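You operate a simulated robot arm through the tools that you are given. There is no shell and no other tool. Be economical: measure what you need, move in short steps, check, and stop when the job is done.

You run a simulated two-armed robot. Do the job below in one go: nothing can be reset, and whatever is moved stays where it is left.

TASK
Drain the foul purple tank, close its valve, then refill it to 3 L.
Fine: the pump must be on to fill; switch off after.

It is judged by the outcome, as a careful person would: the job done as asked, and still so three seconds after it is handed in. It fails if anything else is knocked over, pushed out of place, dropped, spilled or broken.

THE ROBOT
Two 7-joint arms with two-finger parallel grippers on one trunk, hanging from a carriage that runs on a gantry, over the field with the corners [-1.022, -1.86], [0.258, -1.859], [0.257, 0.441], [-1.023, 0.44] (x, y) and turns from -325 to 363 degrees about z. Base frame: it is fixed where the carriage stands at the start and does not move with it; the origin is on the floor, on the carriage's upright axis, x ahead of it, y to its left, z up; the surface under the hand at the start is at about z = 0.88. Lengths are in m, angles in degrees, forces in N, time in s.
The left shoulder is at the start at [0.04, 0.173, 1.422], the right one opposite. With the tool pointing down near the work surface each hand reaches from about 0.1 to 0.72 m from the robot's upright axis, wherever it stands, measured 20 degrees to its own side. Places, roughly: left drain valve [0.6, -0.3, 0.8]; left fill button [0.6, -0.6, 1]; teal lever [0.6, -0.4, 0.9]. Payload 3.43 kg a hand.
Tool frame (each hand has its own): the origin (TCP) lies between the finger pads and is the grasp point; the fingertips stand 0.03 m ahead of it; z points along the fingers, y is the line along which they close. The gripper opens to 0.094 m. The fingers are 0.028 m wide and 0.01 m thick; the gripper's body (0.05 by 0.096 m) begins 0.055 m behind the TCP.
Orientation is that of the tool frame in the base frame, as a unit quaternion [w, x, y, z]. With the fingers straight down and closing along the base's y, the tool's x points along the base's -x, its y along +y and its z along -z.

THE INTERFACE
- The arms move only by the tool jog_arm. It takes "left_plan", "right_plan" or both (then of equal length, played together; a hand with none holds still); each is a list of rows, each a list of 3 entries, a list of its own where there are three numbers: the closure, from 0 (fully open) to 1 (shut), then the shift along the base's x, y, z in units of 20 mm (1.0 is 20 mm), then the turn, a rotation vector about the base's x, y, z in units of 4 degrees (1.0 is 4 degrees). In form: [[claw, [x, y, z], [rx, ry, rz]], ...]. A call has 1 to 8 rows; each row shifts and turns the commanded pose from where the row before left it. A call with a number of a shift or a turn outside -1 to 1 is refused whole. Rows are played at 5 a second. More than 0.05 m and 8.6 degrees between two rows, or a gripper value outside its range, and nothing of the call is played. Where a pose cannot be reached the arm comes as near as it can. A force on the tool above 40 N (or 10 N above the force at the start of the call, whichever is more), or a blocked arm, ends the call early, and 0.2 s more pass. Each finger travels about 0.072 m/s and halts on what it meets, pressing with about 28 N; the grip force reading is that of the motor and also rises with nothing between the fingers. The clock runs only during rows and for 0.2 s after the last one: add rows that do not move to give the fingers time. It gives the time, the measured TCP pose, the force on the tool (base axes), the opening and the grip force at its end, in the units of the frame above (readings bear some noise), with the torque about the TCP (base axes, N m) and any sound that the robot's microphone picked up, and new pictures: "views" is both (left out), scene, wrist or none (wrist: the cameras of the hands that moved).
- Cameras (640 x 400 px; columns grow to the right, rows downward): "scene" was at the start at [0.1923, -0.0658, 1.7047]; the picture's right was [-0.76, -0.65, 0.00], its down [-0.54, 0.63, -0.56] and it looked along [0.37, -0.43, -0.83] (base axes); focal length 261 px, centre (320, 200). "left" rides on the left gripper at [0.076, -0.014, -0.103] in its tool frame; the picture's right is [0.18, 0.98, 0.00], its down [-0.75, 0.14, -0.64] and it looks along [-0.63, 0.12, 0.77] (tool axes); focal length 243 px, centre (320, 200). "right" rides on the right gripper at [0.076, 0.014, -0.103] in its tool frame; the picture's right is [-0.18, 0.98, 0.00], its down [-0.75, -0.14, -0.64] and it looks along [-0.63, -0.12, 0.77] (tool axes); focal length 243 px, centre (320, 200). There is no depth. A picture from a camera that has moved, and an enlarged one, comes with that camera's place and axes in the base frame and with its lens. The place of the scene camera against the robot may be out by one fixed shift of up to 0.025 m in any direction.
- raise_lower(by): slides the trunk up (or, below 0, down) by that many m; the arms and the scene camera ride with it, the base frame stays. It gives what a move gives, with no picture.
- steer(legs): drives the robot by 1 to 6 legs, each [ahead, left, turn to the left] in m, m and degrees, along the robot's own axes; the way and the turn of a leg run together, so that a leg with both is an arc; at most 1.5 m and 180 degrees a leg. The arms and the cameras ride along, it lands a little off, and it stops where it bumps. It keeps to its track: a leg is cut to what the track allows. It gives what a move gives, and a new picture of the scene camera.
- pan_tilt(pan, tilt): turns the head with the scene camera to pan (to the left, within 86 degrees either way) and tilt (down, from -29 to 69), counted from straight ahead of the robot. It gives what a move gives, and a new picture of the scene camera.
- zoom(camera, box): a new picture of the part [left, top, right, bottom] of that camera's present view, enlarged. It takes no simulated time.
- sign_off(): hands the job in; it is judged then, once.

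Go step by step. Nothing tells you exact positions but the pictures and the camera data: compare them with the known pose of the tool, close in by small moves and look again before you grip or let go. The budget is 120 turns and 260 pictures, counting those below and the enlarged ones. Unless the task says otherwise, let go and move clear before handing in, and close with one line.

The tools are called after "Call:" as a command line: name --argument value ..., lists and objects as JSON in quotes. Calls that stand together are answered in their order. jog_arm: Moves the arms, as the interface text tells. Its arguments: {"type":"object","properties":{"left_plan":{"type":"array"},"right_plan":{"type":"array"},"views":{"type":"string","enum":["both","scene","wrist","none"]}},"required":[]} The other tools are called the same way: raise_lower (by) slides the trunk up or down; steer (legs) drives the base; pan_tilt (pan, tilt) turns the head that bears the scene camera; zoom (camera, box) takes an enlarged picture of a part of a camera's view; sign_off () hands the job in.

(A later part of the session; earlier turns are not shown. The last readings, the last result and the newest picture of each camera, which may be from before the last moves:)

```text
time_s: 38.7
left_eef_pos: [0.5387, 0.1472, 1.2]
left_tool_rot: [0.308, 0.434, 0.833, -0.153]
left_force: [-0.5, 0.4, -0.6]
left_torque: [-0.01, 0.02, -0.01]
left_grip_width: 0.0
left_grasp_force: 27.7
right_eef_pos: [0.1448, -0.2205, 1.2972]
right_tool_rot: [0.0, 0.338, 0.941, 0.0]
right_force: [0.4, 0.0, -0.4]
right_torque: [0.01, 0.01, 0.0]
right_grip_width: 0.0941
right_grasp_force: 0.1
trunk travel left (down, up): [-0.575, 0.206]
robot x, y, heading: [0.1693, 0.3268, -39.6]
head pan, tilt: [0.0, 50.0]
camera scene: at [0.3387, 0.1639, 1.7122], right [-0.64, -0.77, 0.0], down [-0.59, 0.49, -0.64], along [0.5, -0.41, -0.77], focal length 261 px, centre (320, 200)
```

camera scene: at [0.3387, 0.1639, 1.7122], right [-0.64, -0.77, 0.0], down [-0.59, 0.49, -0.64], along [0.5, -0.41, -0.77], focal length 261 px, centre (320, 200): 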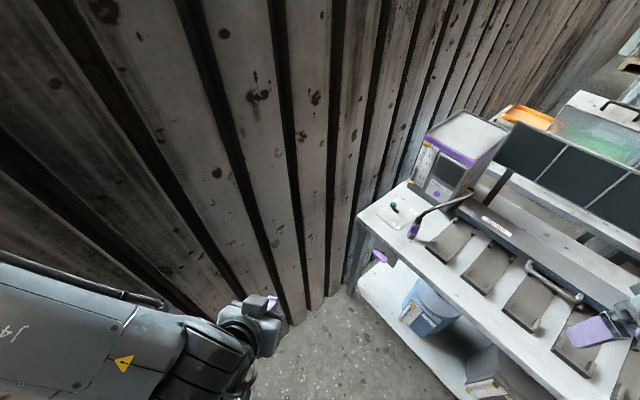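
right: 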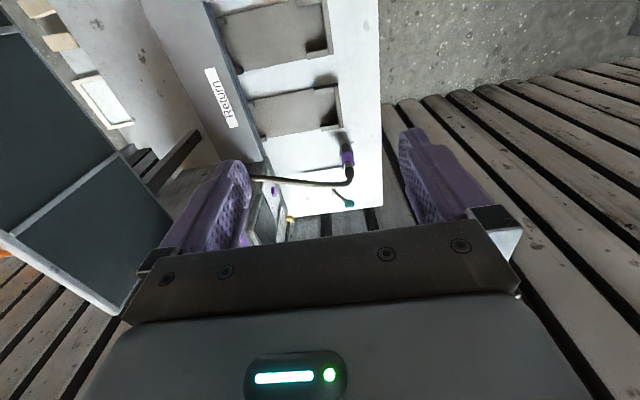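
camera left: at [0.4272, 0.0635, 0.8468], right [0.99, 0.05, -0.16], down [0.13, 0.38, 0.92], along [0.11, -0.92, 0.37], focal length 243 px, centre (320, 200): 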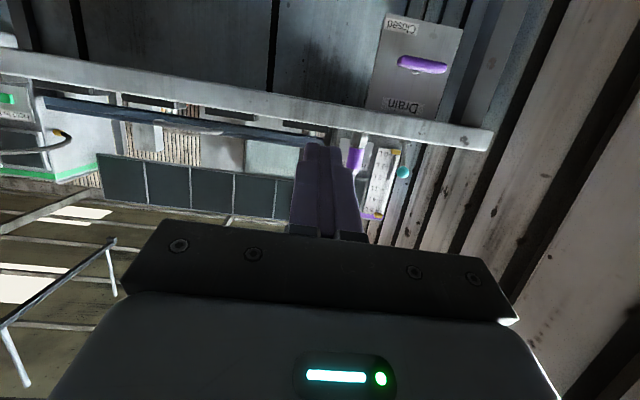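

Next: stow the left hand up and back, then drive toward the bench with pan to keep the view.

Call:
jog_arm --left_plan '[[1, [-0.6, 0.6, 0.6], [0.5, 0, 0]], [1, [-0.6, 0.6, 0.6], [0.5, 0, 0]], [1, [-0.6, 0.6, 0.6], [0.5, 0, 0]], [1, [-0.6, 0.6, 0.6], [0.5, 0, 0]], [1, [-0.6, 0.6, 0.6], [0.5, 0, 0]], [1, [-0.6, 0.6, 0.6], [0.5, 0, 0]], [1, [-0.6, 0.6, 0.6], [0.5, 0, 0]], [1, [-0.6, 0.6, 0.6], [0.5, 0, 0]]]' --views "none"

Call:
steer --legs '[[0.2, -0.2, 0]]'

Call:
zoom --camera "right" --box '[0, 0, 640, 400]'

```text
time_s: 40.5
left_eef_pos: [0.4432, 0.1629, 1.2557]
left_tool_rot: [0.247, 0.471, 0.846, -0.042]
left_force: [0.2, -0.6, -0.4]
left_torque: [0.0, -0.03, 0.02]
left_grip_width: 0.0001
left_grasp_force: 28.0
left hand out of reach, approached as far as the arm can: row 1, 2, 3, 4, 5, 6, 7, 8
right_eef_pos: [0.1465, -0.22, 1.2974]
right_tool_rot: [-0.001, 0.339, 0.941, 0.0]
right_force: [0.2, 0.5, -0.7]
right_torque: [0.03, 0.01, 0.01]
right_grip_width: 0.0941
right_grasp_force: 0.0
trunk travel left (down, up): [-0.575, 0.206]
robot x, y, heading: [0.1725, 0.3245, -39.5]
head pan, tilt: [0.0, 50.0]
```

```text
time_s: 42.4
left_eef_pos: [0.4719, -0.1153, 1.2564]
left_tool_rot: [0.247, 0.47, 0.846, -0.042]
left_force: [0.5, 0.1, -0.1]
left_torque: [0.0, 0.01, 0.01]
left_grip_width: 0.0
left_grasp_force: 28.3
right_eef_pos: [0.1736, -0.4984, 1.2989]
right_tool_rot: [0.0, 0.337, 0.941, 0.001]
right_force: [0.2, 0.7, 0.2]
right_torque: [-0.02, -0.02, 0.0]
right_grip_width: 0.094
right_grasp_force: 0.0
trunk travel left (down, up): [-0.575, 0.206]
robot x, y, heading: [0.1971, 0.0468, -39.4]
head pan, tilt: [0.0, 50.0]
camera scene: at [0.3668, -0.1145, 1.7123], right [-0.64, -0.77, 0.0], down [-0.59, 0.49, -0.64], along [0.5, -0.41, -0.77], focal length 261 px, centre (320, 200)
```

scene: 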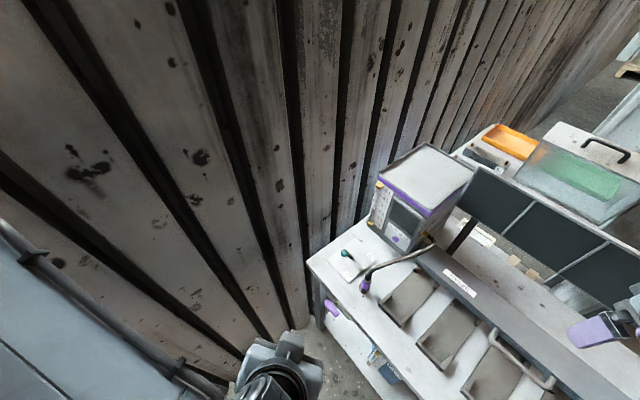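

```text
1.00 times, centred on (320, 200) of right (not enlarged: the box is as wide or as high as the picture)
camera zoom: at [0.1251, -0.4391, 1.4], right [0.77, 0.64, 0.0], down [0.49, -0.59, 0.64], along [0.41, -0.49, -0.77], focal length 243 px, centre (320, 200)
```

zoom: 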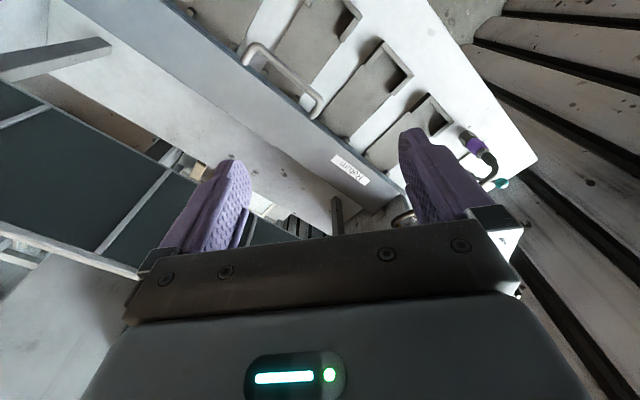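

I'll move the left hand further away and start bringing the right hand out in front of the bench, yawing it to face the bench.

Call:
jog_arm --left_plan '[[1, [0.6, 0.7, 0.5], [0, 0, 0]], [1, [0.6, 0.7, 0.5], [0, 0, 0]], [1, [0.6, 0.7, 0.5], [0, 0, 0]], [1, [0.6, 0.7, 0.5], [0, 0, 0]], [1, [0.6, 0.7, 0.5], [0, 0, 0]], [1, [0.6, 0.7, 0.5], [0, 0, 0]], [1, [0.6, 0.7, 0.5], [0, 0, 0]], [1, [0.6, 0.7, 0.5], [0, 0, 0]]]' --right_plan '[[1, [0.3, 1, 0], [0, 0, -1]], [1, [0.3, 1, 0], [0, 0, -1]], [1, [0.3, 1, 0], [0, 0, -1]], [1, [0.3, 1, 0], [0, 0, -1]], [1, [0.3, 1, 0], [0, 0, -1]], [1, [0.3, 1, 0], [0, 0, -1]], [1, [0.3, 1, 0], [0, 0, -1]], [1, [0.3, 1, 0], [0, 0, -1]]]' --views "scene"

```text
time_s: 44.2
left_eef_pos: [0.4783, -0.1139, 1.2609]
left_tool_rot: [0.247, 0.47, 0.846, -0.04]
left_force: [0.4, -0.7, 0.4]
left_torque: [-0.03, 0.05, 0.0]
left_grip_width: 0.0
left_grasp_force: 28.6
left hand out of reach, approached as far as the arm can: row 1, 2, 3, 4, 5, 6, 7, 8
right_eef_pos: [0.1891, -0.4023, 1.302]
right_tool_rot: [0.001, 0.512, 0.859, 0.0]
right_force: [-0.2, 0.6, 0.1]
right_torque: [0.01, -0.02, 0.0]
right_grip_width: 0.0
right_grasp_force: 27.7
right hand out of reach, approached as far as the arm can: row 6, 7, 8
trunk travel left (down, up): [-0.575, 0.206]
robot x, y, heading: [0.1945, 0.0491, -39.3]
head pan, tilt: [0.0, 50.0]
camera scene: at [0.367, -0.1144, 1.7123], right [-0.64, -0.77, 0.0], down [-0.59, 0.49, -0.64], along [0.5, -0.41, -0.77], focal length 261 px, centre (320, 200)
```

scene: 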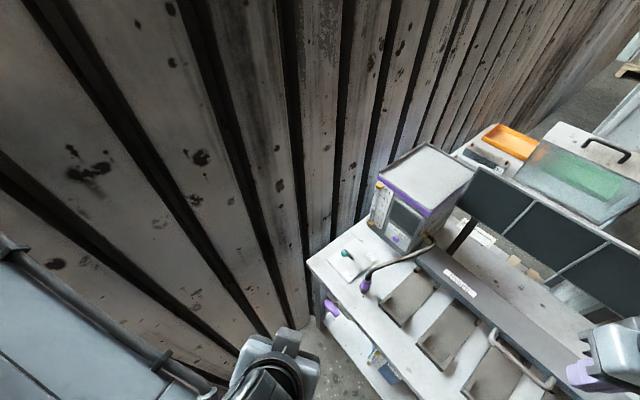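

Both hands are too folded at this height; they need to be lower relative to the shoulders. I'll lower while moving.

Call:
jog_arm --left_plan '[[1, [0, 0.6, -1], [0, 0, 0]], [1, [0, 0.6, -1], [0, 0, 0]], [1, [0, 0.6, -1], [0, 0, 0]], [1, [0, 0.6, -1], [0, 0, 0]], [1, [0, 0.6, -1], [0, 0, 0]], [1, [0, 0.6, -1], [0, 0, 0]], [1, [0, 0.6, -1], [0, 0, 0]], [1, [0, 0.6, -1], [0, 0, 0]]]' --right_plan '[[1, [0.3, 0.6, -1], [0, 0, 0]], [1, [0.3, 0.6, -1], [0, 0, 0]], [1, [0.3, 0.6, -1], [0, 0, 0]], [1, [0.3, 0.6, -1], [0, 0, 0]], [1, [0.3, 0.6, -1], [0, 0, -1]], [1, [0.3, 0.6, -1], [0, 0, -1]], [1, [0.3, 0.6, -1], [0, 0, -1]], [1, [0.3, 1, -0.5], [0, 0, -1]]]' --views "scene"

```text
time_s: 46.0
left_eef_pos: [0.4985, -0.0798, 1.1311]
left_tool_rot: [0.249, 0.469, 0.846, -0.042]
left_force: [-0.1, 0.4, 0.5]
left_torque: [-0.02, 0.02, 0.02]
left_grip_width: 0.0001
left_grasp_force: 28.7
left hand out of reach, approached as far as the arm can: row 1, 2, 3, 4, 5, 6, 7
right_eef_pos: [0.1836, -0.4094, 1.2774]
right_tool_rot: [0.0, 0.526, 0.851, 0.0]
right_force: [0.9, -0.1, 0.4]
right_torque: [0.03, -0.02, 0.0]
right_grip_width: 0.0
right_grasp_force: 27.6
right hand out of reach, approached as far as the arm can: row 1, 2, 3, 4, 5, 6, 7, 8
trunk travel left (down, up): [-0.575, 0.206]
robot x, y, heading: [0.2019, 0.0471, -39.6]
head pan, tilt: [0.0, 50.0]
camera scene: at [0.3668, -0.1144, 1.7122], right [-0.64, -0.77, 0.0], down [-0.59, 0.49, -0.64], along [0.5, -0.41, -0.77], focal length 261 px, centre (320, 200)
```

scene: 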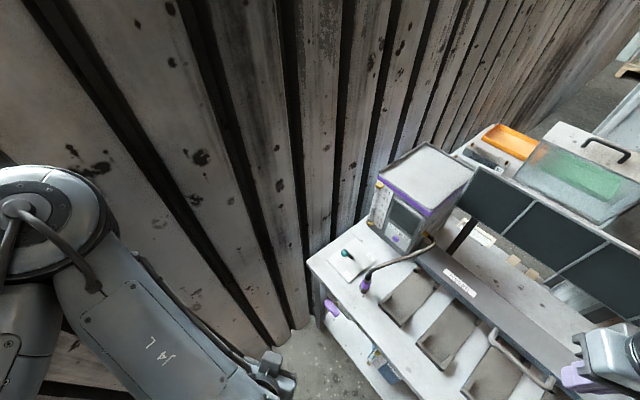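

The right wrist hits a limit yawing this way. With the robot facing −40°, the left hand pointing right (−y) should now suit its forearm; I'll try lowering and yawing it.

Call:
jog_arm --left_plan '[[1, [0, 0, -1], [0, 0, 0]], [1, [0, 0, -1], [0, 0, -1]], [1, [0, 0, -1], [0, 0, -1]], [1, [0, 0, -1], [0, 0, -1]], [1, [0, 0, -0.5], [0, 0, -1]], [1, [0, 0, -0.5], [0, 0, -1]], [1, [0, 0, 0], [0, 0, -1]], [1, [0, 0, 0], [0, 0, -1]]]' --right_plan '[[1, [0, 0, 0], [0, 0, 1]], [1, [0, 0, 0], [0, 0, 1]], [1, [0, 0, 0], [0, 0, 1]], [1, [0, -0.5, 0], [0, 0, 1]], [1, [0, -0.5, 0], [0, 0, 1]], [1, [0, -0.5, 0], [0, 0, 1]], [1, [0, -0.5, 0], [0, 0, 1]], [1, [0, -0.5, 0.5], [0, 0, 0]]]' --views "both"

```text
time_s: 47.8
left_eef_pos: [0.4623, -0.0768, 1.043]
left_tool_rot: [0.235, 0.635, 0.73, -0.092]
left_force: [1.1, -0.6, -0.8]
left_torque: [0.01, -0.03, -0.03]
left_grip_width: 0.0001
left_grasp_force: 27.6
left hand out of reach, approached as far as the arm can: row 5, 6, 7, 8
right_eef_pos: [0.1842, -0.4589, 1.288]
right_tool_rot: [-0.001, 0.305, 0.952, 0.0]
right_force: [-0.5, 0.5, -0.2]
right_torque: [0.06, -0.01, 0.01]
right_grip_width: 0.0005
right_grasp_force: 27.7
trunk travel left (down, up): [-0.575, 0.206]
robot x, y, heading: [0.2005, 0.0476, -39.6]
head pan, tilt: [0.0, 50.0]
camera scene: at [0.3668, -0.1144, 1.7122], right [-0.64, -0.77, 0.0], down [-0.59, 0.49, -0.64], along [0.5, -0.41, -0.77], focal length 261 px, centre (320, 200)
camera right: at [0.1306, -0.4028, 1.3898], right [0.72, 0.69, 0.0], down [0.53, -0.55, 0.64], along [0.44, -0.46, -0.77], focal length 243 px, centre (320, 200)
camera left: at [0.4181, 0.0324, 1.0948], right [0.94, 0.34, 0.08], down [0.05, -0.36, 0.93], along [0.34, -0.87, -0.36], focal length 243 px, centre (320, 200)
```

scene: 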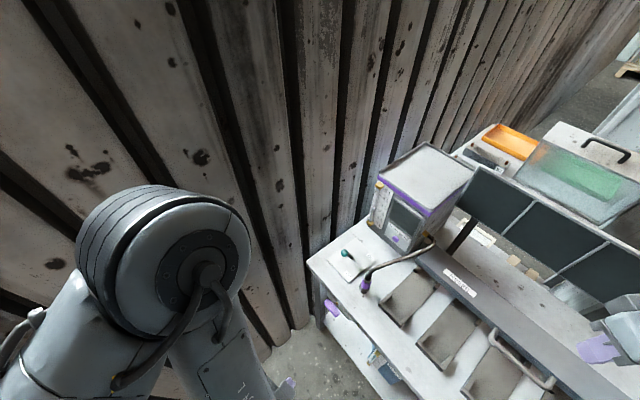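
right: 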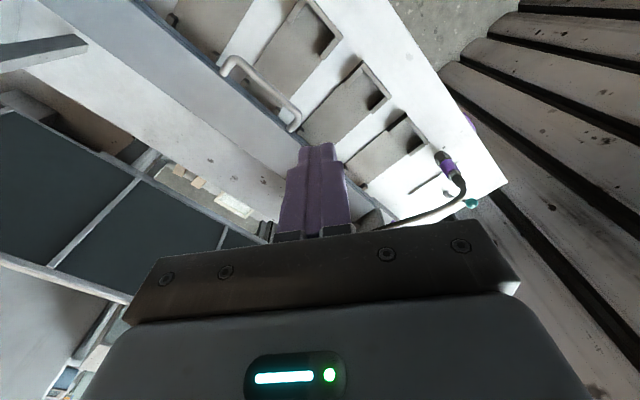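
left: 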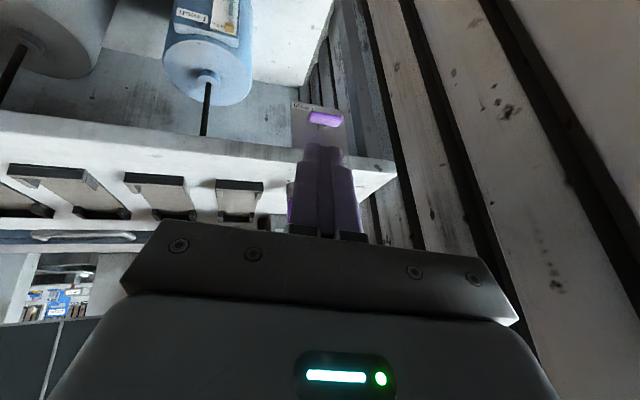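

The hand is over-folded near the shoulder; moving out toward the valve should free it. Going forward/down to a staging point in front of the valve.

Call:
jog_arm --left_plan '[[1, [0.5, -0.7, -1], [0, 0, 0]], [1, [0.5, -0.7, -1], [0, 0, 0]], [1, [0.5, -0.7, -1], [0, 0, 0]], [1, [0.5, -0.7, -1], [0, 0, 0]], [1, [0.5, -0.7, -1], [0, 0, -1]], [1, [0.5, -0.7, -1], [0, 0, -1]], [1, [0.5, -0.7, -0.5], [0, 0, -1]], [1, [0.5, -0.7, -0.5], [0, 0, -1]]]' --views "both"

```text
time_s: 49.6
left_eef_pos: [0.4449, -0.1124, 1.0039]
left_tool_rot: [0.238, 0.632, 0.732, -0.09]
left_force: [0.5, 0.8, -0.2]
left_torque: [-0.02, -0.01, 0.03]
left_grip_width: 0.0002
left_grasp_force: 27.9
left hand out of reach, approached as far as the arm can: row 1, 2, 3, 4, 5, 6, 7, 8
right_eef_pos: [0.1845, -0.4595, 1.2874]
right_tool_rot: [-0.001, 0.305, 0.952, 0.0]
right_force: [-0.1, -0.3, -0.5]
right_torque: [-0.01, 0.03, 0.01]
right_grip_width: 0.0
right_grasp_force: 27.4
trunk travel left (down, up): [-0.575, 0.206]
robot x, y, heading: [0.1991, 0.0469, -39.5]
head pan, tilt: [0.0, 50.0]
camera scene: at [0.3668, -0.1144, 1.7122], right [-0.64, -0.77, 0.0], down [-0.59, 0.49, -0.64], along [0.5, -0.41, -0.77], focal length 261 px, centre (320, 200)
camera left: at [0.4009, -0.0038, 1.0555], right [0.93, 0.35, 0.08], down [0.05, -0.36, 0.93], along [0.35, -0.87, -0.36], focal length 243 px, centre (320, 200)
```

scene: 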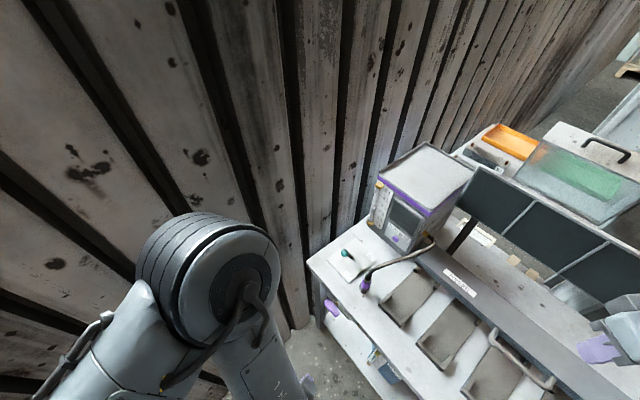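
left: 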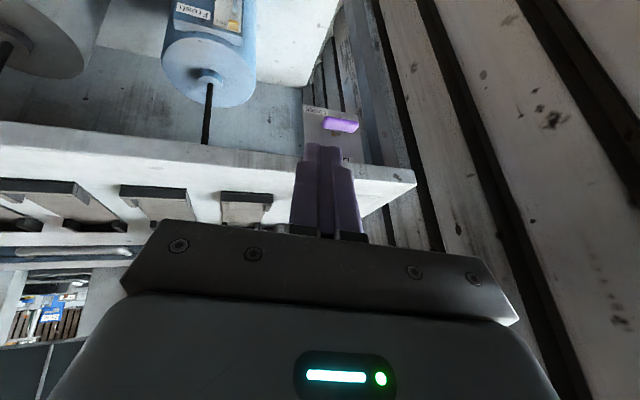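

The wrist limit depends on tool yaw versus arm direction, so I'll let the hand point obliquely (toward the wall and bench, about −40°), yaw back and then go toward the valve.

Call:
jog_arm --left_plan '[[1, [0, 0, 0], [0, 0, 1]], [1, [0, 0, 0], [0, 0, 1]], [1, [0, 0, 0], [0, 0, 1]], [1, [0, 0, 0], [0, 0, 1]], [1, [0.5, -0.5, -0.5], [0, 0, 1]], [1, [0.5, -0.5, -0.5], [0, 0, 1]], [1, [0.5, -0.5, -0.5], [0, 0, 0]], [1, [0.5, -0.5, -0.5], [0, 0, 0]]]' --views "none"

Call:
jog_arm --left_plan '[[1, [0.5, -0.5, -0.5], [0, 0, 0]], [1, [0.5, -0.5, -0.5], [0, 0, 0]], [1, [0.5, -0.5, -0.5], [0, 0, 0]], [1, [0.5, 0, -0.5], [0, 0, 0]], [1, [0, 0, -0.5], [0, 0, 0]], [1, [0, 0, -0.5], [0, 0, 0]]]' --views "both"

```text
time_s: 51.4
left_eef_pos: [0.4867, -0.1534, 0.9633]
left_tool_rot: [0.252, 0.465, 0.848, -0.038]
left_force: [0.2, 0.5, 0.4]
left_torque: [0.05, 0.02, -0.01]
left_grip_width: 0.0002
left_grasp_force: 28.4
right_eef_pos: [0.1856, -0.4577, 1.2893]
right_tool_rot: [0.0, 0.305, 0.952, 0.001]
right_force: [0.4, -0.5, -0.3]
right_torque: [-0.01, -0.01, 0.0]
right_grip_width: 0.0001
right_grasp_force: 27.7
trunk travel left (down, up): [-0.575, 0.206]
robot x, y, heading: [0.1967, 0.0476, -39.4]
head pan, tilt: [0.0, 50.0]
```

```text
time_s: 52.8
left_eef_pos: [0.5128, -0.1797, 0.9114]
left_tool_rot: [0.252, 0.464, 0.848, -0.037]
left_force: [-0.6, 0.3, -0.7]
left_torque: [-0.01, -0.01, -0.01]
left_grip_width: 0.0001
left_grasp_force: 27.6
left hand out of reach, approached as far as the arm can: row 4, 5, 6
right_eef_pos: [0.1839, -0.4586, 1.2874]
right_tool_rot: [-0.001, 0.304, 0.953, 0.001]
right_force: [-0.1, -0.7, 0.1]
right_torque: [0.02, 0.01, 0.01]
right_grip_width: 0.0
right_grasp_force: 27.5
trunk travel left (down, up): [-0.575, 0.206]
robot x, y, heading: [0.2, 0.0506, -39.3]
head pan, tilt: [0.0, 50.0]
camera scene: at [0.3668, -0.1144, 1.7122], right [-0.64, -0.77, 0.0], down [-0.59, 0.49, -0.64], along [0.5, -0.41, -0.77], focal length 261 px, centre (320, 200)
camera left: at [0.4284, -0.0991, 0.9629], right [0.71, 0.7, 0.08], down [0.19, -0.31, 0.93], along [0.68, -0.65, -0.35], focal length 243 px, centre (320, 200)
```

scene: 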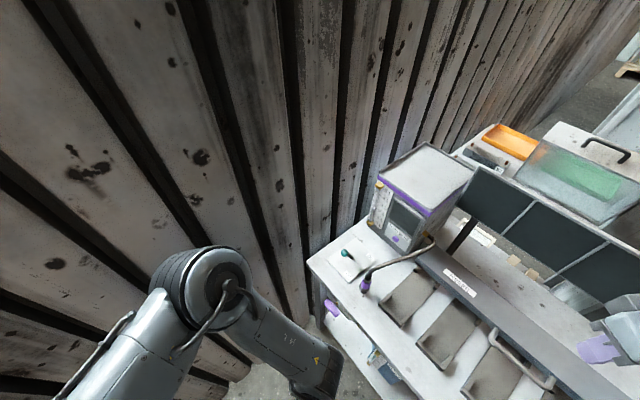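
left: 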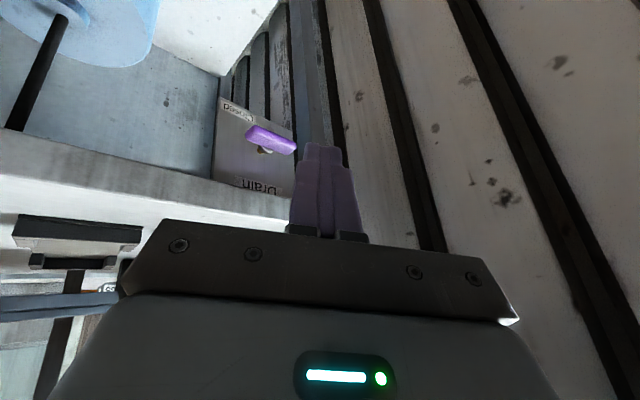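

With posture now workable, I'll lower using the trunk and tilt the tool a bit more forward.

Call:
raise_lower --by -0.1

Call:
jog_arm --left_plan '[[1, [0, 0, 0], [-0.64, -0.77, 0]], [1, [0, 0, 0], [-0.64, -0.77, 0]], [1, [0, 0, 0], [-0.64, -0.77, 0]], [1, [0, 0, 0], [-0.64, -0.77, 0]], [1, [0, 0, 0], [-0.64, -0.77, 0]]]' --views "both"

```text
time_s: 54.1
left_eef_pos: [0.5147, -0.1794, 0.812]
left_tool_rot: [0.253, 0.464, 0.848, -0.037]
left_force: [-0.2, -0.1, 0.6]
left_torque: [-0.02, 0.01, 0.0]
left_grip_width: 0.0001
left_grasp_force: 28.5
right_eef_pos: [0.1834, -0.4585, 1.1876]
right_tool_rot: [0.001, 0.305, 0.952, 0.001]
right_force: [-0.8, 0.6, 0.1]
right_torque: [0.0, 0.01, 0.02]
right_grip_width: 0.0
right_grasp_force: 28.0
trunk travel left (down, up): [-0.475, 0.306]
robot x, y, heading: [0.2025, 0.0478, -39.5]
head pan, tilt: [0.0, 50.0]
```

```text
time_s: 55.4
left_eef_pos: [0.5135, -0.1796, 0.8127]
left_tool_rot: [0.415, 0.433, 0.797, -0.069]
left_force: [0.6, -0.2, 0.2]
left_torque: [-0.01, 0.0, -0.02]
left_grip_width: 0.0
left_grasp_force: 27.7
right_eef_pos: [0.1841, -0.4585, 1.1877]
right_tool_rot: [-0.001, 0.305, 0.952, 0.0]
right_force: [0.0, -0.6, 0.5]
right_torque: [0.01, 0.01, 0.0]
right_grip_width: 0.0
right_grasp_force: 27.7
trunk travel left (down, up): [-0.475, 0.306]
robot x, y, heading: [0.2019, 0.0463, -39.5]
head pan, tilt: [0.0, 50.0]
camera scene: at [0.3666, -0.1144, 1.6122], right [-0.64, -0.77, 0.0], down [-0.59, 0.49, -0.64], along [0.5, -0.41, -0.77], focal length 261 px, centre (320, 200)
camera left: at [0.4207, -0.0923, 0.82], right [0.68, 0.72, 0.11], down [-0.07, -0.09, 0.99], along [0.73, -0.69, -0.01], focal length 243 px, centre (320, 200)
```

scene: 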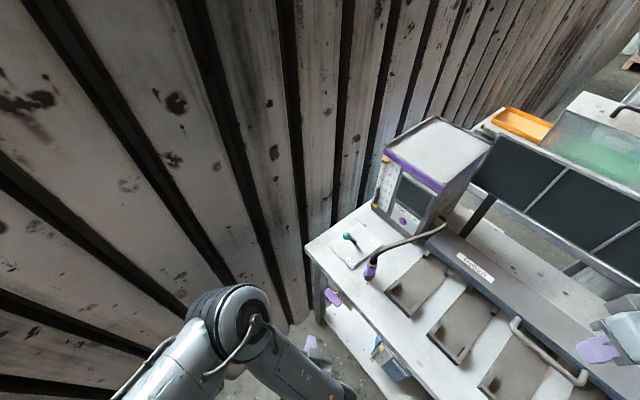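
left: 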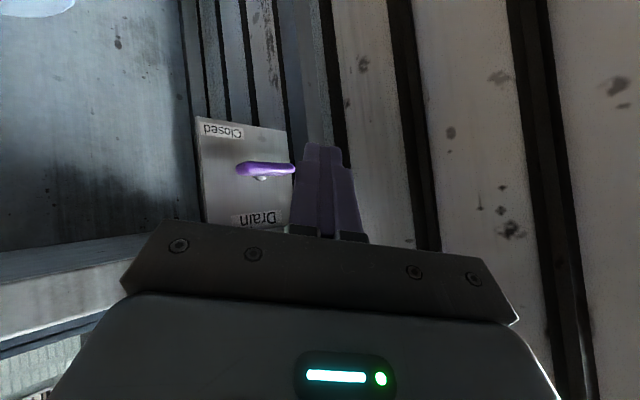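

The tool now sees the valve: handle spans x≈0.547–0.624 at y≈−0.323, z≈0.775. I'll bring the fingertips above its +x end.

Call:
jog_arm --left_plan '[[1, [0, 0, 1], [0, 0, 0]], [1, [1, -0.6, 0.2], [0, 0, 0]], [1, [1, -0.6, 0], [0, 0, 0]], [1, [1, -1, 0], [0, 0, 0]], [1, [0.5, -1, 0], [0, 0, 0]]]' --views "both"

```text
time_s: 56.5
left_eef_pos: [0.5778, -0.2414, 0.8395]
left_tool_rot: [0.414, 0.432, 0.798, -0.068]
left_force: [-0.5, -0.1, 0.4]
left_torque: [0.0, 0.0, -0.02]
left_grip_width: 0.0
left_grasp_force: 28.0
left hand out of reach, approached as far as the arm can: row 5
right_eef_pos: [0.1837, -0.4592, 1.1865]
right_tool_rot: [0.0, 0.304, 0.953, 0.0]
right_force: [0.4, 0.5, -0.1]
right_torque: [0.0, 0.01, -0.03]
right_grip_width: 0.0001
right_grasp_force: 28.2
trunk travel left (down, up): [-0.475, 0.306]
robot x, y, heading: [0.1968, 0.047, -39.5]
head pan, tilt: [0.0, 50.0]
camera scene: at [0.3666, -0.1146, 1.6122], right [-0.64, -0.77, 0.0], down [-0.59, 0.49, -0.64], along [0.5, -0.41, -0.77], focal length 261 px, centre (320, 200)
camera left: at [0.4853, -0.1539, 0.8473], right [0.68, 0.72, 0.11], down [-0.07, -0.09, 0.99], along [0.73, -0.69, -0.01], focal length 243 px, centre (320, 200)
```

scene: 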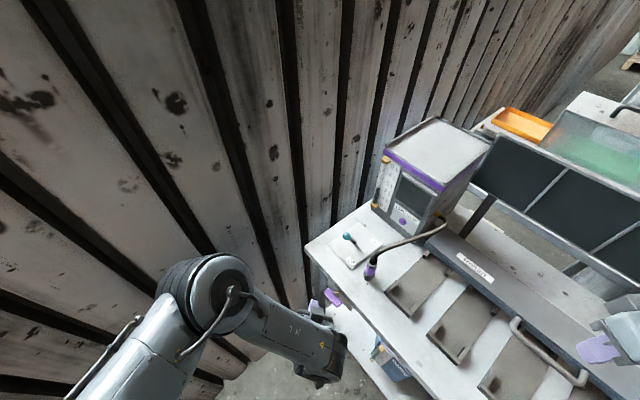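
left: 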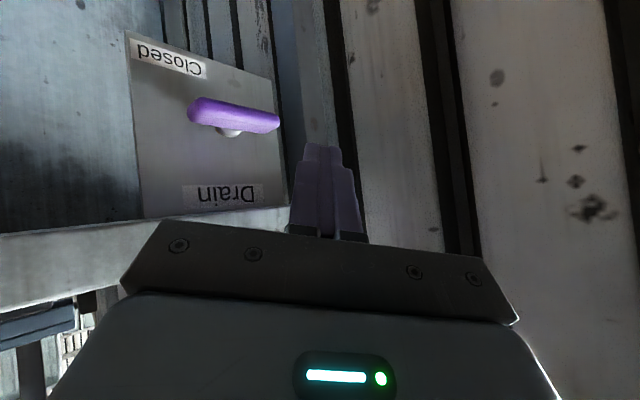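

Close. I'll use the base for the last approach: about 5 cm forward and 4 cm right.

Call:
steer --legs '[[0.05, -0.036, 0]]'

Call:
zoom --camera "left" --box '[100, 0, 420, 240]'

```text
time_s: 57.5
left_eef_pos: [0.5947, -0.3005, 0.8397]
left_tool_rot: [0.414, 0.433, 0.798, -0.069]
left_force: [-0.3, -1.1, 0.4]
left_torque: [0.06, -0.01, 0.03]
left_grip_width: 0.0
left_grasp_force: 27.6
right_eef_pos: [0.1994, -0.5198, 1.1892]
right_tool_rot: [0.0, 0.305, 0.952, 0.0]
right_force: [0.5, 0.8, 0.1]
right_torque: [0.01, -0.06, 0.0]
right_grip_width: 0.0003
right_grasp_force: 28.2
trunk travel left (down, up): [-0.475, 0.306]
robot x, y, heading: [0.2139, -0.0142, -39.7]
head pan, tilt: [0.0, 50.0]
camera scene: at [0.382, -0.1746, 1.6124], right [-0.64, -0.77, 0.0], down [-0.59, 0.49, -0.64], along [0.5, -0.41, -0.77], focal length 261 px, centre (320, 200)
```

scene: 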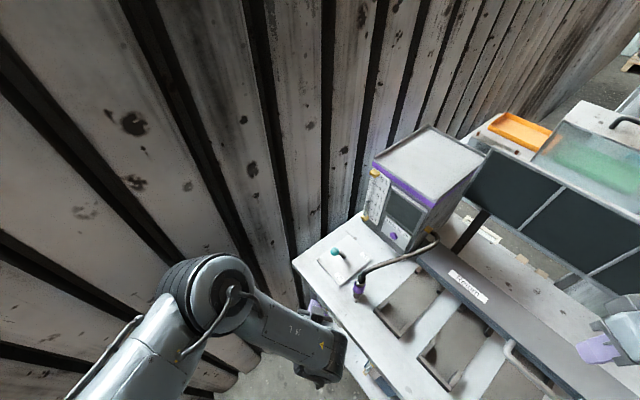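

```text
1.67 times, centred on (260, 120) of left
camera zoom: at [0.5009, -0.2141, 0.8475], right [0.68, 0.72, 0.11], down [-0.07, -0.09, 0.99], along [0.73, -0.69, -0.01], focal length 404 px, centre (420, 333)
```

zoom: 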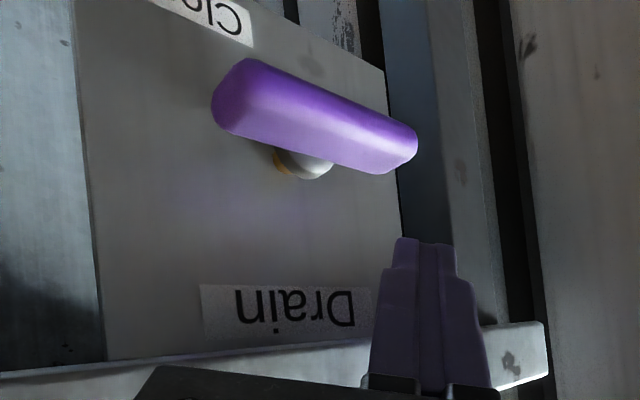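

Fingertips are just above the +x end. I'll press down gently and watch the handle.

Call:
jog_arm --left_plan '[[1, [0, -0.4, -1], [0, 0, 0]], [1, [0, 0, -0.7], [0, 0, 0]], [1, [0, 0, -0.5], [0, 0, 0]], [1, [0, 0, -0.5], [0, 0, 0]]]' --views "wrist"

```text
time_s: 58.6
left_eef_pos: [0.5728, -0.2982, 0.8127]
left_tool_rot: [0.421, 0.431, 0.795, -0.068]
left_force: [-2.6, 9.3, 21.6]
left_torque: [0.02, -0.08, 0.04]
left_grip_width: 0.0001
left_grasp_force: 28.2
left hand out of reach, approached as far as the arm can: row 1, 2, 3, 4
right_eef_pos: [0.1998, -0.5179, 1.1881]
right_tool_rot: [-0.001, 0.305, 0.952, 0.0]
right_force: [-0.1, 0.7, -0.4]
right_torque: [-0.01, 0.02, -0.01]
right_grip_width: 0.0002
right_grasp_force: 28.0
trunk travel left (down, up): [-0.475, 0.306]
robot x, y, heading: [0.213, -0.0129, -39.4]
head pan, tilt: [0.0, 50.0]
stopped in row 4 (left hand): the force on the tool passed its limit at 43 N (the readings are from after the stop); the commanded pose is now the measured one
camera left: at [0.4791, -0.2106, 0.818], right [0.68, 0.72, 0.12], down [-0.08, -0.08, 0.99], along [0.73, -0.69, 0.0], focal length 243 px, centre (320, 200)
```

left: 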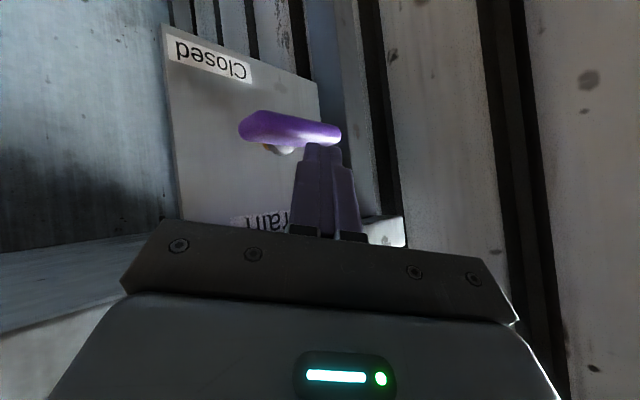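

The hand drifted toward the bar's centre because of reach. I'll lift, shift the base toward +x, and use the trunk for pressing down.

Call:
jog_arm --left_plan '[[1, [0, 0, 1], [0, 0, 0]], [1, [0.5, 0, 1], [0, 0, 0]], [1, [0.5, 0, 1], [0, 0, 0]], [1, [0.5, 0, 1], [0, 0, 0]]]' --views "none"

Call:
steer --legs '[[0.015, 0.013, 0]]'

```text
time_s: 59.6
left_eef_pos: [0.6015, -0.2978, 0.8893]
left_tool_rot: [0.419, 0.431, 0.796, -0.068]
left_force: [-0.2, 1.1, -0.3]
left_torque: [0.0, 0.02, 0.01]
left_grip_width: 0.0001
left_grasp_force: 27.9
right_eef_pos: [0.199, -0.5186, 1.1882]
right_tool_rot: [0.0, 0.305, 0.952, -0.001]
right_force: [0.0, 0.5, 0.1]
right_torque: [0.0, 0.01, 0.0]
right_grip_width: 0.0001
right_grasp_force: 27.9
trunk travel left (down, up): [-0.475, 0.306]
robot x, y, heading: [0.2109, -0.0122, -39.9]
head pan, tilt: [0.0, 50.0]
```

```text
time_s: 60.4
left_eef_pos: [0.6221, -0.2974, 0.8897]
left_tool_rot: [0.419, 0.432, 0.796, -0.07]
left_force: [0.1, -0.1, 0.8]
left_torque: [0.02, 0.03, 0.0]
left_grip_width: 0.0
left_grasp_force: 27.9
right_eef_pos: [0.2203, -0.5188, 1.1876]
right_tool_rot: [0.0, 0.305, 0.952, 0.0]
right_force: [0.6, -0.3, 0.9]
right_torque: [-0.01, -0.02, 0.01]
right_grip_width: 0.0
right_grasp_force: 28.1
trunk travel left (down, up): [-0.475, 0.306]
robot x, y, heading: [0.2311, -0.0092, -39.5]
head pan, tilt: [0.0, 50.0]
camera scene: at [0.4021, -0.1736, 1.6123], right [-0.64, -0.77, 0.0], down [-0.59, 0.49, -0.64], along [0.5, -0.41, -0.77], focal length 261 px, centre (320, 200)
```

scene: 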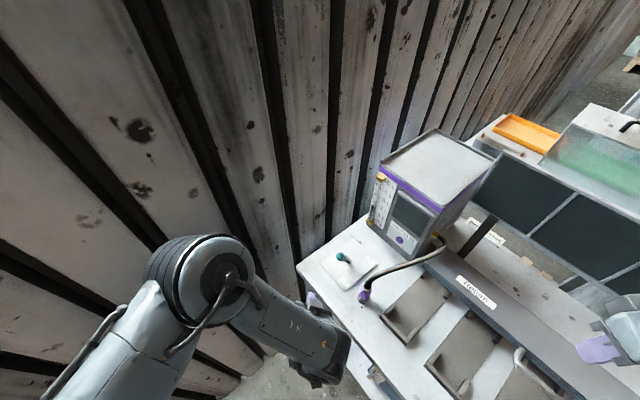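

Call:
jog_arm --left_plan '[[1, [-0.8, -0.3, 0], [0, 0, 0]]]' --views "none"

Call:
raise_lower --by -0.06

Call:
jog_arm --left_plan '[[1, [0, 0, -0.5], [0, 0, 0]], [1, [0, 0, -0.5], [0, 0, 0]]]' --views "wrist"

```text
time_s: 60.8
left_eef_pos: [0.6077, -0.3016, 0.891]
left_tool_rot: [0.42, 0.431, 0.796, -0.066]
left_force: [5.2, 6.9, -0.3]
left_torque: [0.11, -0.04, 0.22]
left_grip_width: 0.0
left_grasp_force: 28.4
right_eef_pos: [0.2198, -0.516, 1.1865]
right_tool_rot: [-0.001, 0.305, 0.952, 0.001]
right_force: [0.5, -1.1, -0.3]
right_torque: [0.03, 0.04, 0.0]
right_grip_width: 0.0
right_grasp_force: 27.8
trunk travel left (down, up): [-0.475, 0.306]
robot x, y, heading: [0.2353, -0.0087, -39.4]
head pan, tilt: [0.0, 50.0]
```

```text
time_s: 61.3
left_eef_pos: [0.6035, -0.3003, 0.8658]
left_tool_rot: [0.416, 0.433, 0.796, -0.069]
left_force: [-0.5, 5.0, -5.2]
left_torque: [0.24, 0.08, 0.06]
left_grip_width: 0.0001
left_grasp_force: 27.8
right_eef_pos: [0.2176, -0.5174, 1.1627]
right_tool_rot: [-0.001, 0.304, 0.953, 0.0]
right_force: [-0.3, 0.5, -0.1]
right_torque: [0.04, 0.03, -0.01]
right_grip_width: 0.0003
right_grasp_force: 28.2
trunk travel left (down, up): [-0.452, 0.329]
robot x, y, heading: [0.2358, -0.0089, -39.3]
head pan, tilt: [0.0, 50.0]
stopped: the force on the tool passed its limit at 54 N (the readings are from after the stop); the commanded pose is now the measured one
```

```text
time_s: 61.9
left_eef_pos: [0.6033, -0.3051, 0.8477]
left_tool_rot: [0.419, 0.431, 0.796, -0.069]
left_force: [0.0, -0.2, -0.1]
left_torque: [0.0, 0.01, 0.0]
left_grip_width: 0.0002
left_grasp_force: 28.3
right_eef_pos: [0.2189, -0.5176, 1.1644]
right_tool_rot: [-0.001, 0.304, 0.953, 0.0]
right_force: [0.4, -0.1, 0.2]
right_torque: [0.01, -0.01, 0.01]
right_grip_width: 0.0
right_grasp_force: 28.0
trunk travel left (down, up): [-0.452, 0.329]
robot x, y, heading: [0.2339, -0.0119, -39.3]
head pan, tilt: [0.0, 50.0]
camera left: at [0.5103, -0.2169, 0.853], right [0.68, 0.72, 0.11], down [-0.08, -0.08, 0.99], along [0.73, -0.69, 0.0], focal length 243 px, centre (320, 200)
```

left: 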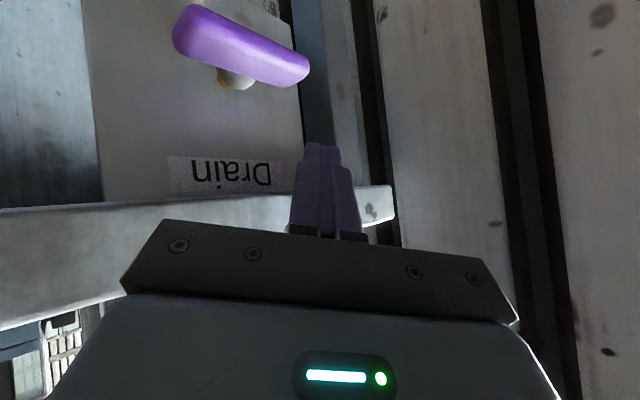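

Free again after brushing the bench edge. Now press down on the +x end.

Call:
jog_arm --left_plan '[[1, [0, 0, -0.5], [0, 0, 0]], [1, [0, 0, -0.5], [0, 0, 0]], [1, [0, 0, -0.5], [0, 0, 0]], [1, [0, 0, -0.5], [0, 0, 0]], [1, [0, 0, -0.5], [0, 0, 0]]]' --views "wrist"

```text
time_s: 63.1
left_eef_pos: [0.6006, -0.302, 0.7987]
left_tool_rot: [0.419, 0.431, 0.796, -0.069]
left_force: [1.7, -0.3, 0.0]
left_torque: [-0.02, 0.01, -0.01]
left_grip_width: 0.0
left_grasp_force: 28.0
left hand out of reach, approached as far as the arm can: row 5
right_eef_pos: [0.2186, -0.5177, 1.1648]
right_tool_rot: [-0.001, 0.305, 0.952, 0.0]
right_force: [0.3, -0.3, 0.2]
right_torque: [0.0, 0.03, 0.0]
right_grip_width: 0.0003
right_grasp_force: 27.5
trunk travel left (down, up): [-0.452, 0.329]
robot x, y, heading: [0.2294, -0.0114, -39.6]
head pan, tilt: [0.0, 50.0]
camera left: at [0.5072, -0.2154, 0.8053], right [0.68, 0.73, 0.11], down [-0.08, -0.08, 0.99], along [0.73, -0.68, 0.0], focal length 243 px, centre (320, 200)
```

left: 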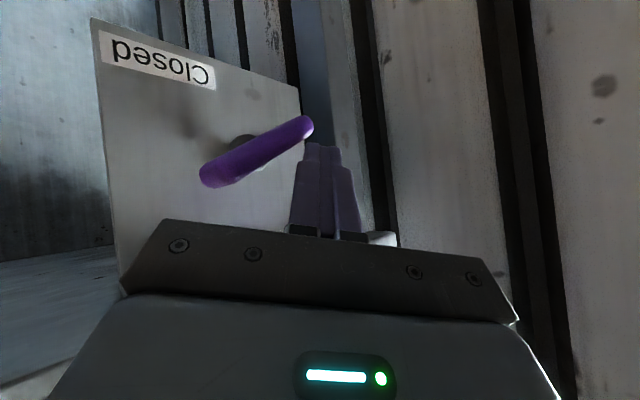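

The handle turns freely: its +x end is moving down. I'll continue the arc—down with the trunk then toward −x.

Call:
raise_lower --by -0.03

Call:
jog_arm --left_plan '[[1, [-0.5, 0, -0.2], [0, 0, 0]], [1, [-0.5, 0, -0.2], [0, 0, 0]], [1, [-0.4, 0, 0], [0, 0, 0]]]' --views "wrist"

```text
time_s: 63.9
left_eef_pos: [0.6027, -0.3001, 0.769]
left_tool_rot: [0.419, 0.431, 0.796, -0.067]
left_force: [4.7, 4.3, -2.3]
left_torque: [0.03, -0.03, 0.01]
left_grip_width: 0.0
left_grasp_force: 27.8
right_eef_pos: [0.2194, -0.5166, 1.1342]
right_tool_rot: [0.0, 0.305, 0.952, 0.001]
right_force: [0.1, 0.3, 0.4]
right_torque: [0.02, -0.03, 0.0]
right_grip_width: 0.0001
right_grasp_force: 27.9
trunk travel left (down, up): [-0.422, 0.359]
robot x, y, heading: [0.2332, -0.0119, -39.5]
head pan, tilt: [0.0, 50.0]
```

```text
time_s: 64.4
left_eef_pos: [0.6024, -0.2982, 0.7664]
left_tool_rot: [0.429, 0.427, 0.794, -0.06]
left_force: [14.2, 10.5, 11.9]
left_torque: [-0.37, 0.39, -0.04]
left_grip_width: 0.0
left_grasp_force: 28.6
right_eef_pos: [0.2225, -0.5147, 1.1346]
right_tool_rot: [0.0, 0.304, 0.953, 0.001]
right_force: [-0.3, 0.0, 0.0]
right_torque: [-0.01, 0.01, -0.01]
right_grip_width: 0.0
right_grasp_force: 27.3
trunk travel left (down, up): [-0.422, 0.359]
robot x, y, heading: [0.2316, -0.0082, -39.4]
head pan, tilt: [0.0, 50.0]
stopped in row 2 (left hand): the force on the tool passed its limit at 44 N (the readings are from after the stop); the commanded pose is now the measured one
camera left: at [0.5064, -0.2124, 0.7707], right [0.67, 0.73, 0.13], down [-0.1, -0.09, 0.99], along [0.74, -0.68, 0.01], focal length 243 px, centre (320, 200)
```

left: 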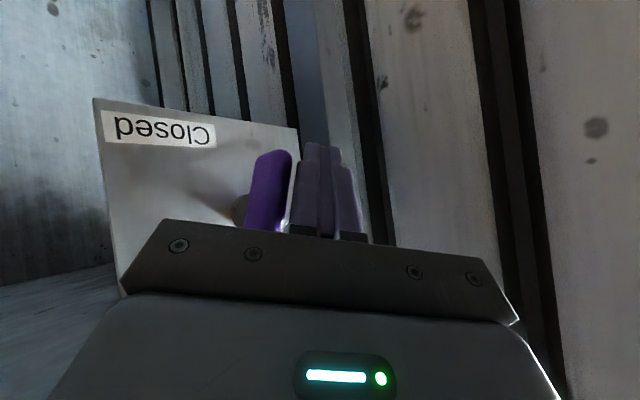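

The handle is now vertical against a stop. I'll back off a little and check the gauge.

Call:
jog_arm --left_plan '[[1, [0.5, 0.5, 0], [0, 0, 0]], [1, [0, 1, 0], [0, 0, 0]], [1, [0, 1, 0], [0, 0, 0]]]' --views "wrist"

Call:
zoom --camera "scene" --box '[340, 120, 480, 260]'

Call:
zoom --camera "scene" --box '[280, 240, 440, 400]'

```text
time_s: 65.2
left_eef_pos: [0.6024, -0.2508, 0.7642]
left_tool_rot: [0.424, 0.428, 0.795, -0.064]
left_force: [0.5, 0.5, 0.0]
left_torque: [0.01, 0.02, 0.01]
left_grip_width: 0.0001
left_grasp_force: 28.3
right_eef_pos: [0.2205, -0.5171, 1.1334]
right_tool_rot: [0.0, 0.305, 0.952, 0.0]
right_force: [-0.1, 0.8, -0.2]
right_torque: [-0.01, 0.03, 0.02]
right_grip_width: 0.0
right_grasp_force: 27.8
trunk travel left (down, up): [-0.422, 0.359]
robot x, y, heading: [0.2347, -0.0113, -39.6]
head pan, tilt: [0.0, 50.0]
camera left: at [0.508, -0.1642, 0.7696], right [0.67, 0.73, 0.12], down [-0.09, -0.08, 0.99], along [0.73, -0.68, 0.01], focal length 243 px, centre (320, 200)
```

left: 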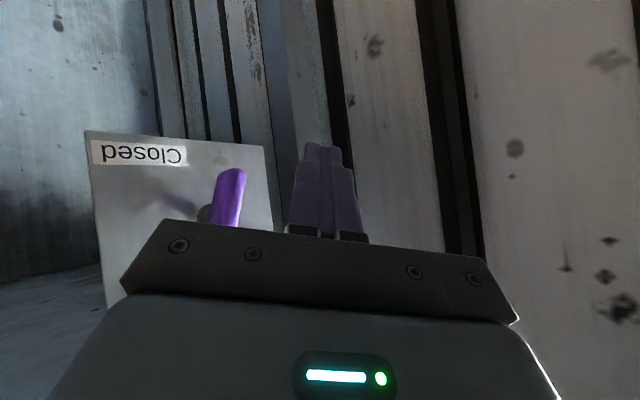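

```text
2.86 times, centred on (410, 190) of scene
camera zoom: at [0.4019, -0.1728, 1.5589], right [-0.63, -0.77, 0.0], down [-0.59, 0.49, -0.64], along [0.5, -0.41, -0.77], focal length 745 px, centre (63, 229)
```

zoom: 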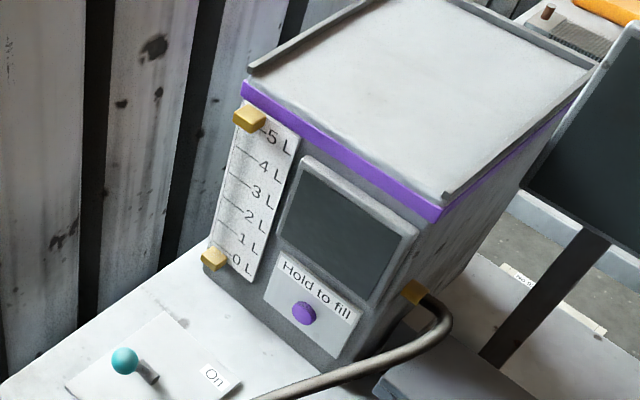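

```text
2.50 times, centred on (360, 320) of scene
camera zoom: at [0.4019, -0.1728, 1.5589], right [-0.63, -0.77, 0.0], down [-0.59, 0.49, -0.64], along [0.5, -0.41, -0.77], focal length 652 px, centre (220, -100)
```

zoom: 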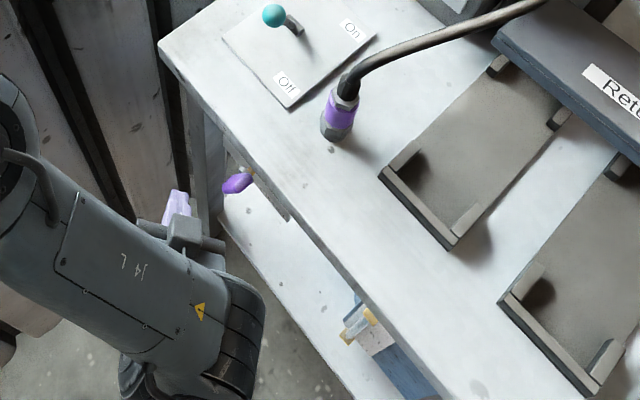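

I'll zoom on the sight gauge to see whether the level is dropping.

Call:
zoom --camera "scene" --box '[380, 150, 420, 220]'

Call:
pan_tilt --pan 0 --tilt 35

Call:
zoom --camera "left" --box '[80, 120, 300, 240]'

```text
5.71 times, centred on (400, 185) of scene
camera zoom: at [0.4019, -0.1728, 1.5589], right [-0.63, -0.77, 0.0], down [-0.59, 0.49, -0.64], along [0.5, -0.41, -0.77], focal length 1490 px, centre (-137, 286)
```

zoom: 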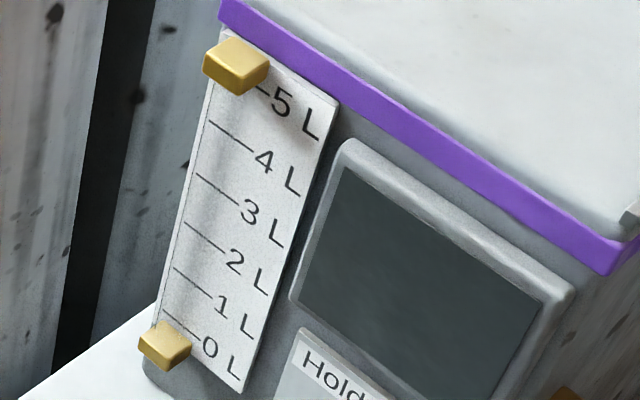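

```text
time_s: 66.0
left_eef_pos: [0.6033, -0.2508, 0.7654]
left_tool_rot: [0.425, 0.428, 0.795, -0.064]
left_force: [0.9, -0.4, -0.5]
left_torque: [0.02, 0.03, -0.02]
left_grip_width: 0.0
left_grasp_force: 28.0
right_eef_pos: [0.2195, -0.5172, 1.1346]
right_tool_rot: [0.0, 0.305, 0.952, 0.0]
right_force: [0.1, 0.5, -0.5]
right_torque: [-0.01, 0.0, -0.01]
right_grip_width: 0.0
right_grasp_force: 28.1
trunk travel left (down, up): [-0.422, 0.359]
robot x, y, heading: [0.2325, -0.0112, -39.3]
head pan, tilt: [0.0, 35.0]
camera scene: at [0.4106, -0.1799, 1.5807], right [-0.63, -0.77, 0.0], down [-0.44, 0.36, -0.82], along [0.63, -0.52, -0.57], focal length 261 px, centre (320, 200)
```

scene: 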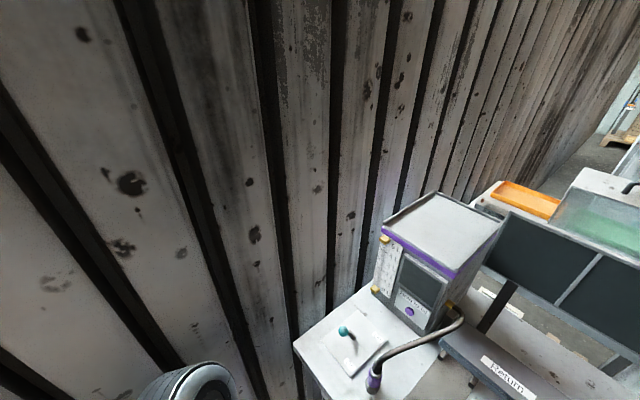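

```text
2.91 times, centred on (190, 180) of left
camera zoom: at [0.5086, -0.1648, 0.7697], right [0.67, 0.73, 0.12], down [-0.09, -0.08, 0.99], along [0.73, -0.68, 0.01], focal length 706 px, centre (698, 258)
```

zoom: 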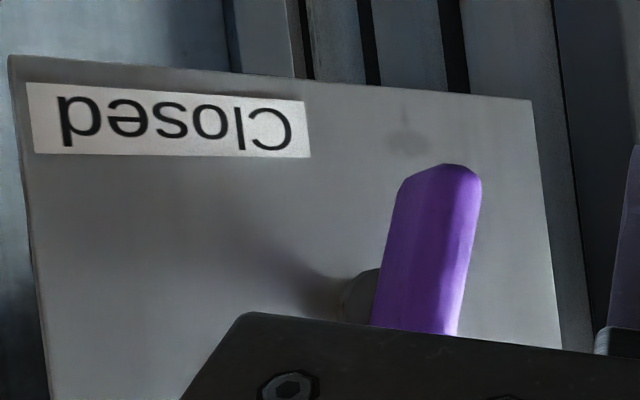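

The gauge now looks clear down to 0 L. I'll double-check from the right wrist camera and a tighter zoom.

Call:
zoom --camera "right" --box '[0, 0, 640, 400]'

Call:
zoom --camera "scene" --box '[362, 225, 412, 300]'

```text
1.00 times, centred on (320, 200) of right (not enlarged: the box is as wide or as high as the picture)
camera zoom: at [0.1662, -0.4613, 1.2366], right [0.72, 0.69, 0.0], down [0.53, -0.55, 0.64], along [0.44, -0.46, -0.77], focal length 243 px, centre (320, 200)
```

zoom: 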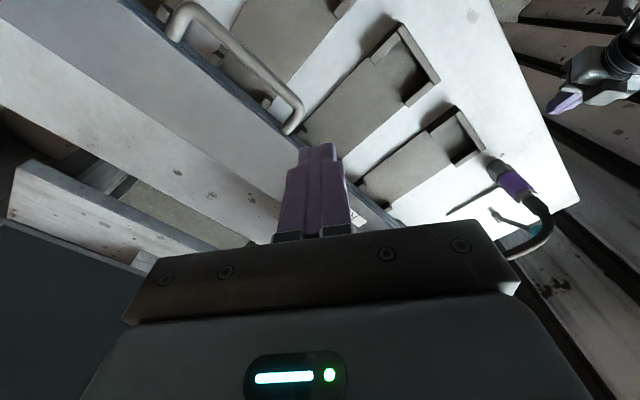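

```text
5.33 times, centred on (387, 262) of scene
camera zoom: at [0.4106, -0.1799, 1.5807], right [-0.63, -0.77, 0.0], down [-0.44, 0.36, -0.82], along [0.63, -0.52, -0.57], focal length 1391 px, centre (-37, -133)
```

zoom: 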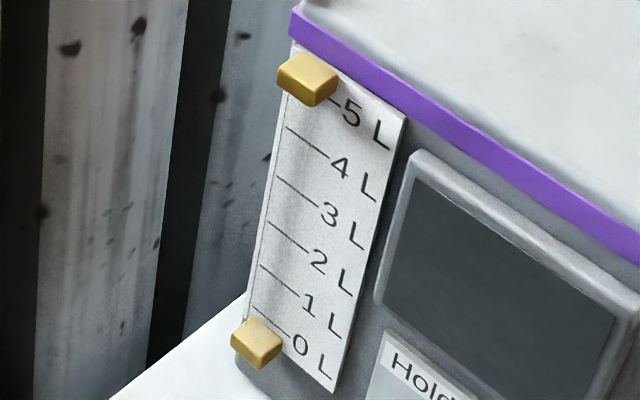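

The tank reads empty. To close, I'll go to the −x side of the handle's lower end and push it toward +x first.

Call:
jog_arm --left_plan '[[1, [-1, 0.2, 0], [0, 0, 0]], [1, [-1, 0, 0], [0, 0, 0]], [1, [-1, 0, 0], [0, 0, 0]], [1, [-0.8, 0, 0], [0, 0, 0]], [1, [0, -1, 0], [0, 0, 0]], [1, [0, -1, 0], [0, 0, 0]]]' --views "wrist"

```text
time_s: 67.4
left_eef_pos: [0.5272, -0.2881, 0.7654]
left_tool_rot: [0.425, 0.428, 0.795, -0.064]
left_force: [-0.1, -0.7, -0.4]
left_torque: [0.02, 0.0, 0.05]
left_grip_width: 0.0
left_grasp_force: 27.9
right_eef_pos: [0.2204, -0.5183, 1.134]
right_tool_rot: [-0.001, 0.305, 0.952, 0.0]
right_force: [0.6, 0.1, 0.3]
right_torque: [0.0, -0.02, -0.01]
right_grip_width: 0.0
right_grasp_force: 28.0
trunk travel left (down, up): [-0.422, 0.359]
robot x, y, heading: [0.2342, -0.0106, -39.4]
head pan, tilt: [0.0, 35.0]
camera left: at [0.4323, -0.2016, 0.7703], right [0.67, 0.73, 0.12], down [-0.09, -0.08, 0.99], along [0.73, -0.68, 0.01], focal length 243 px, centre (320, 200)
```

left: 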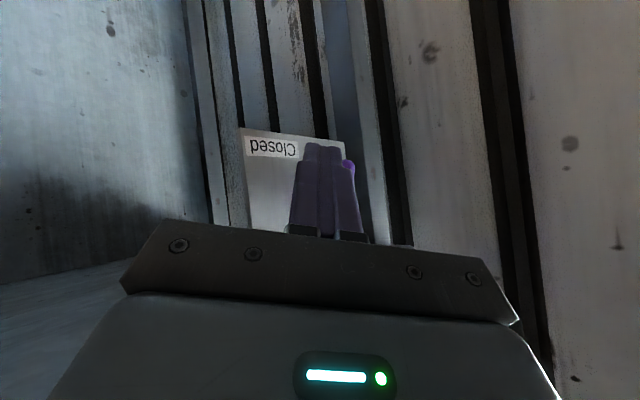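

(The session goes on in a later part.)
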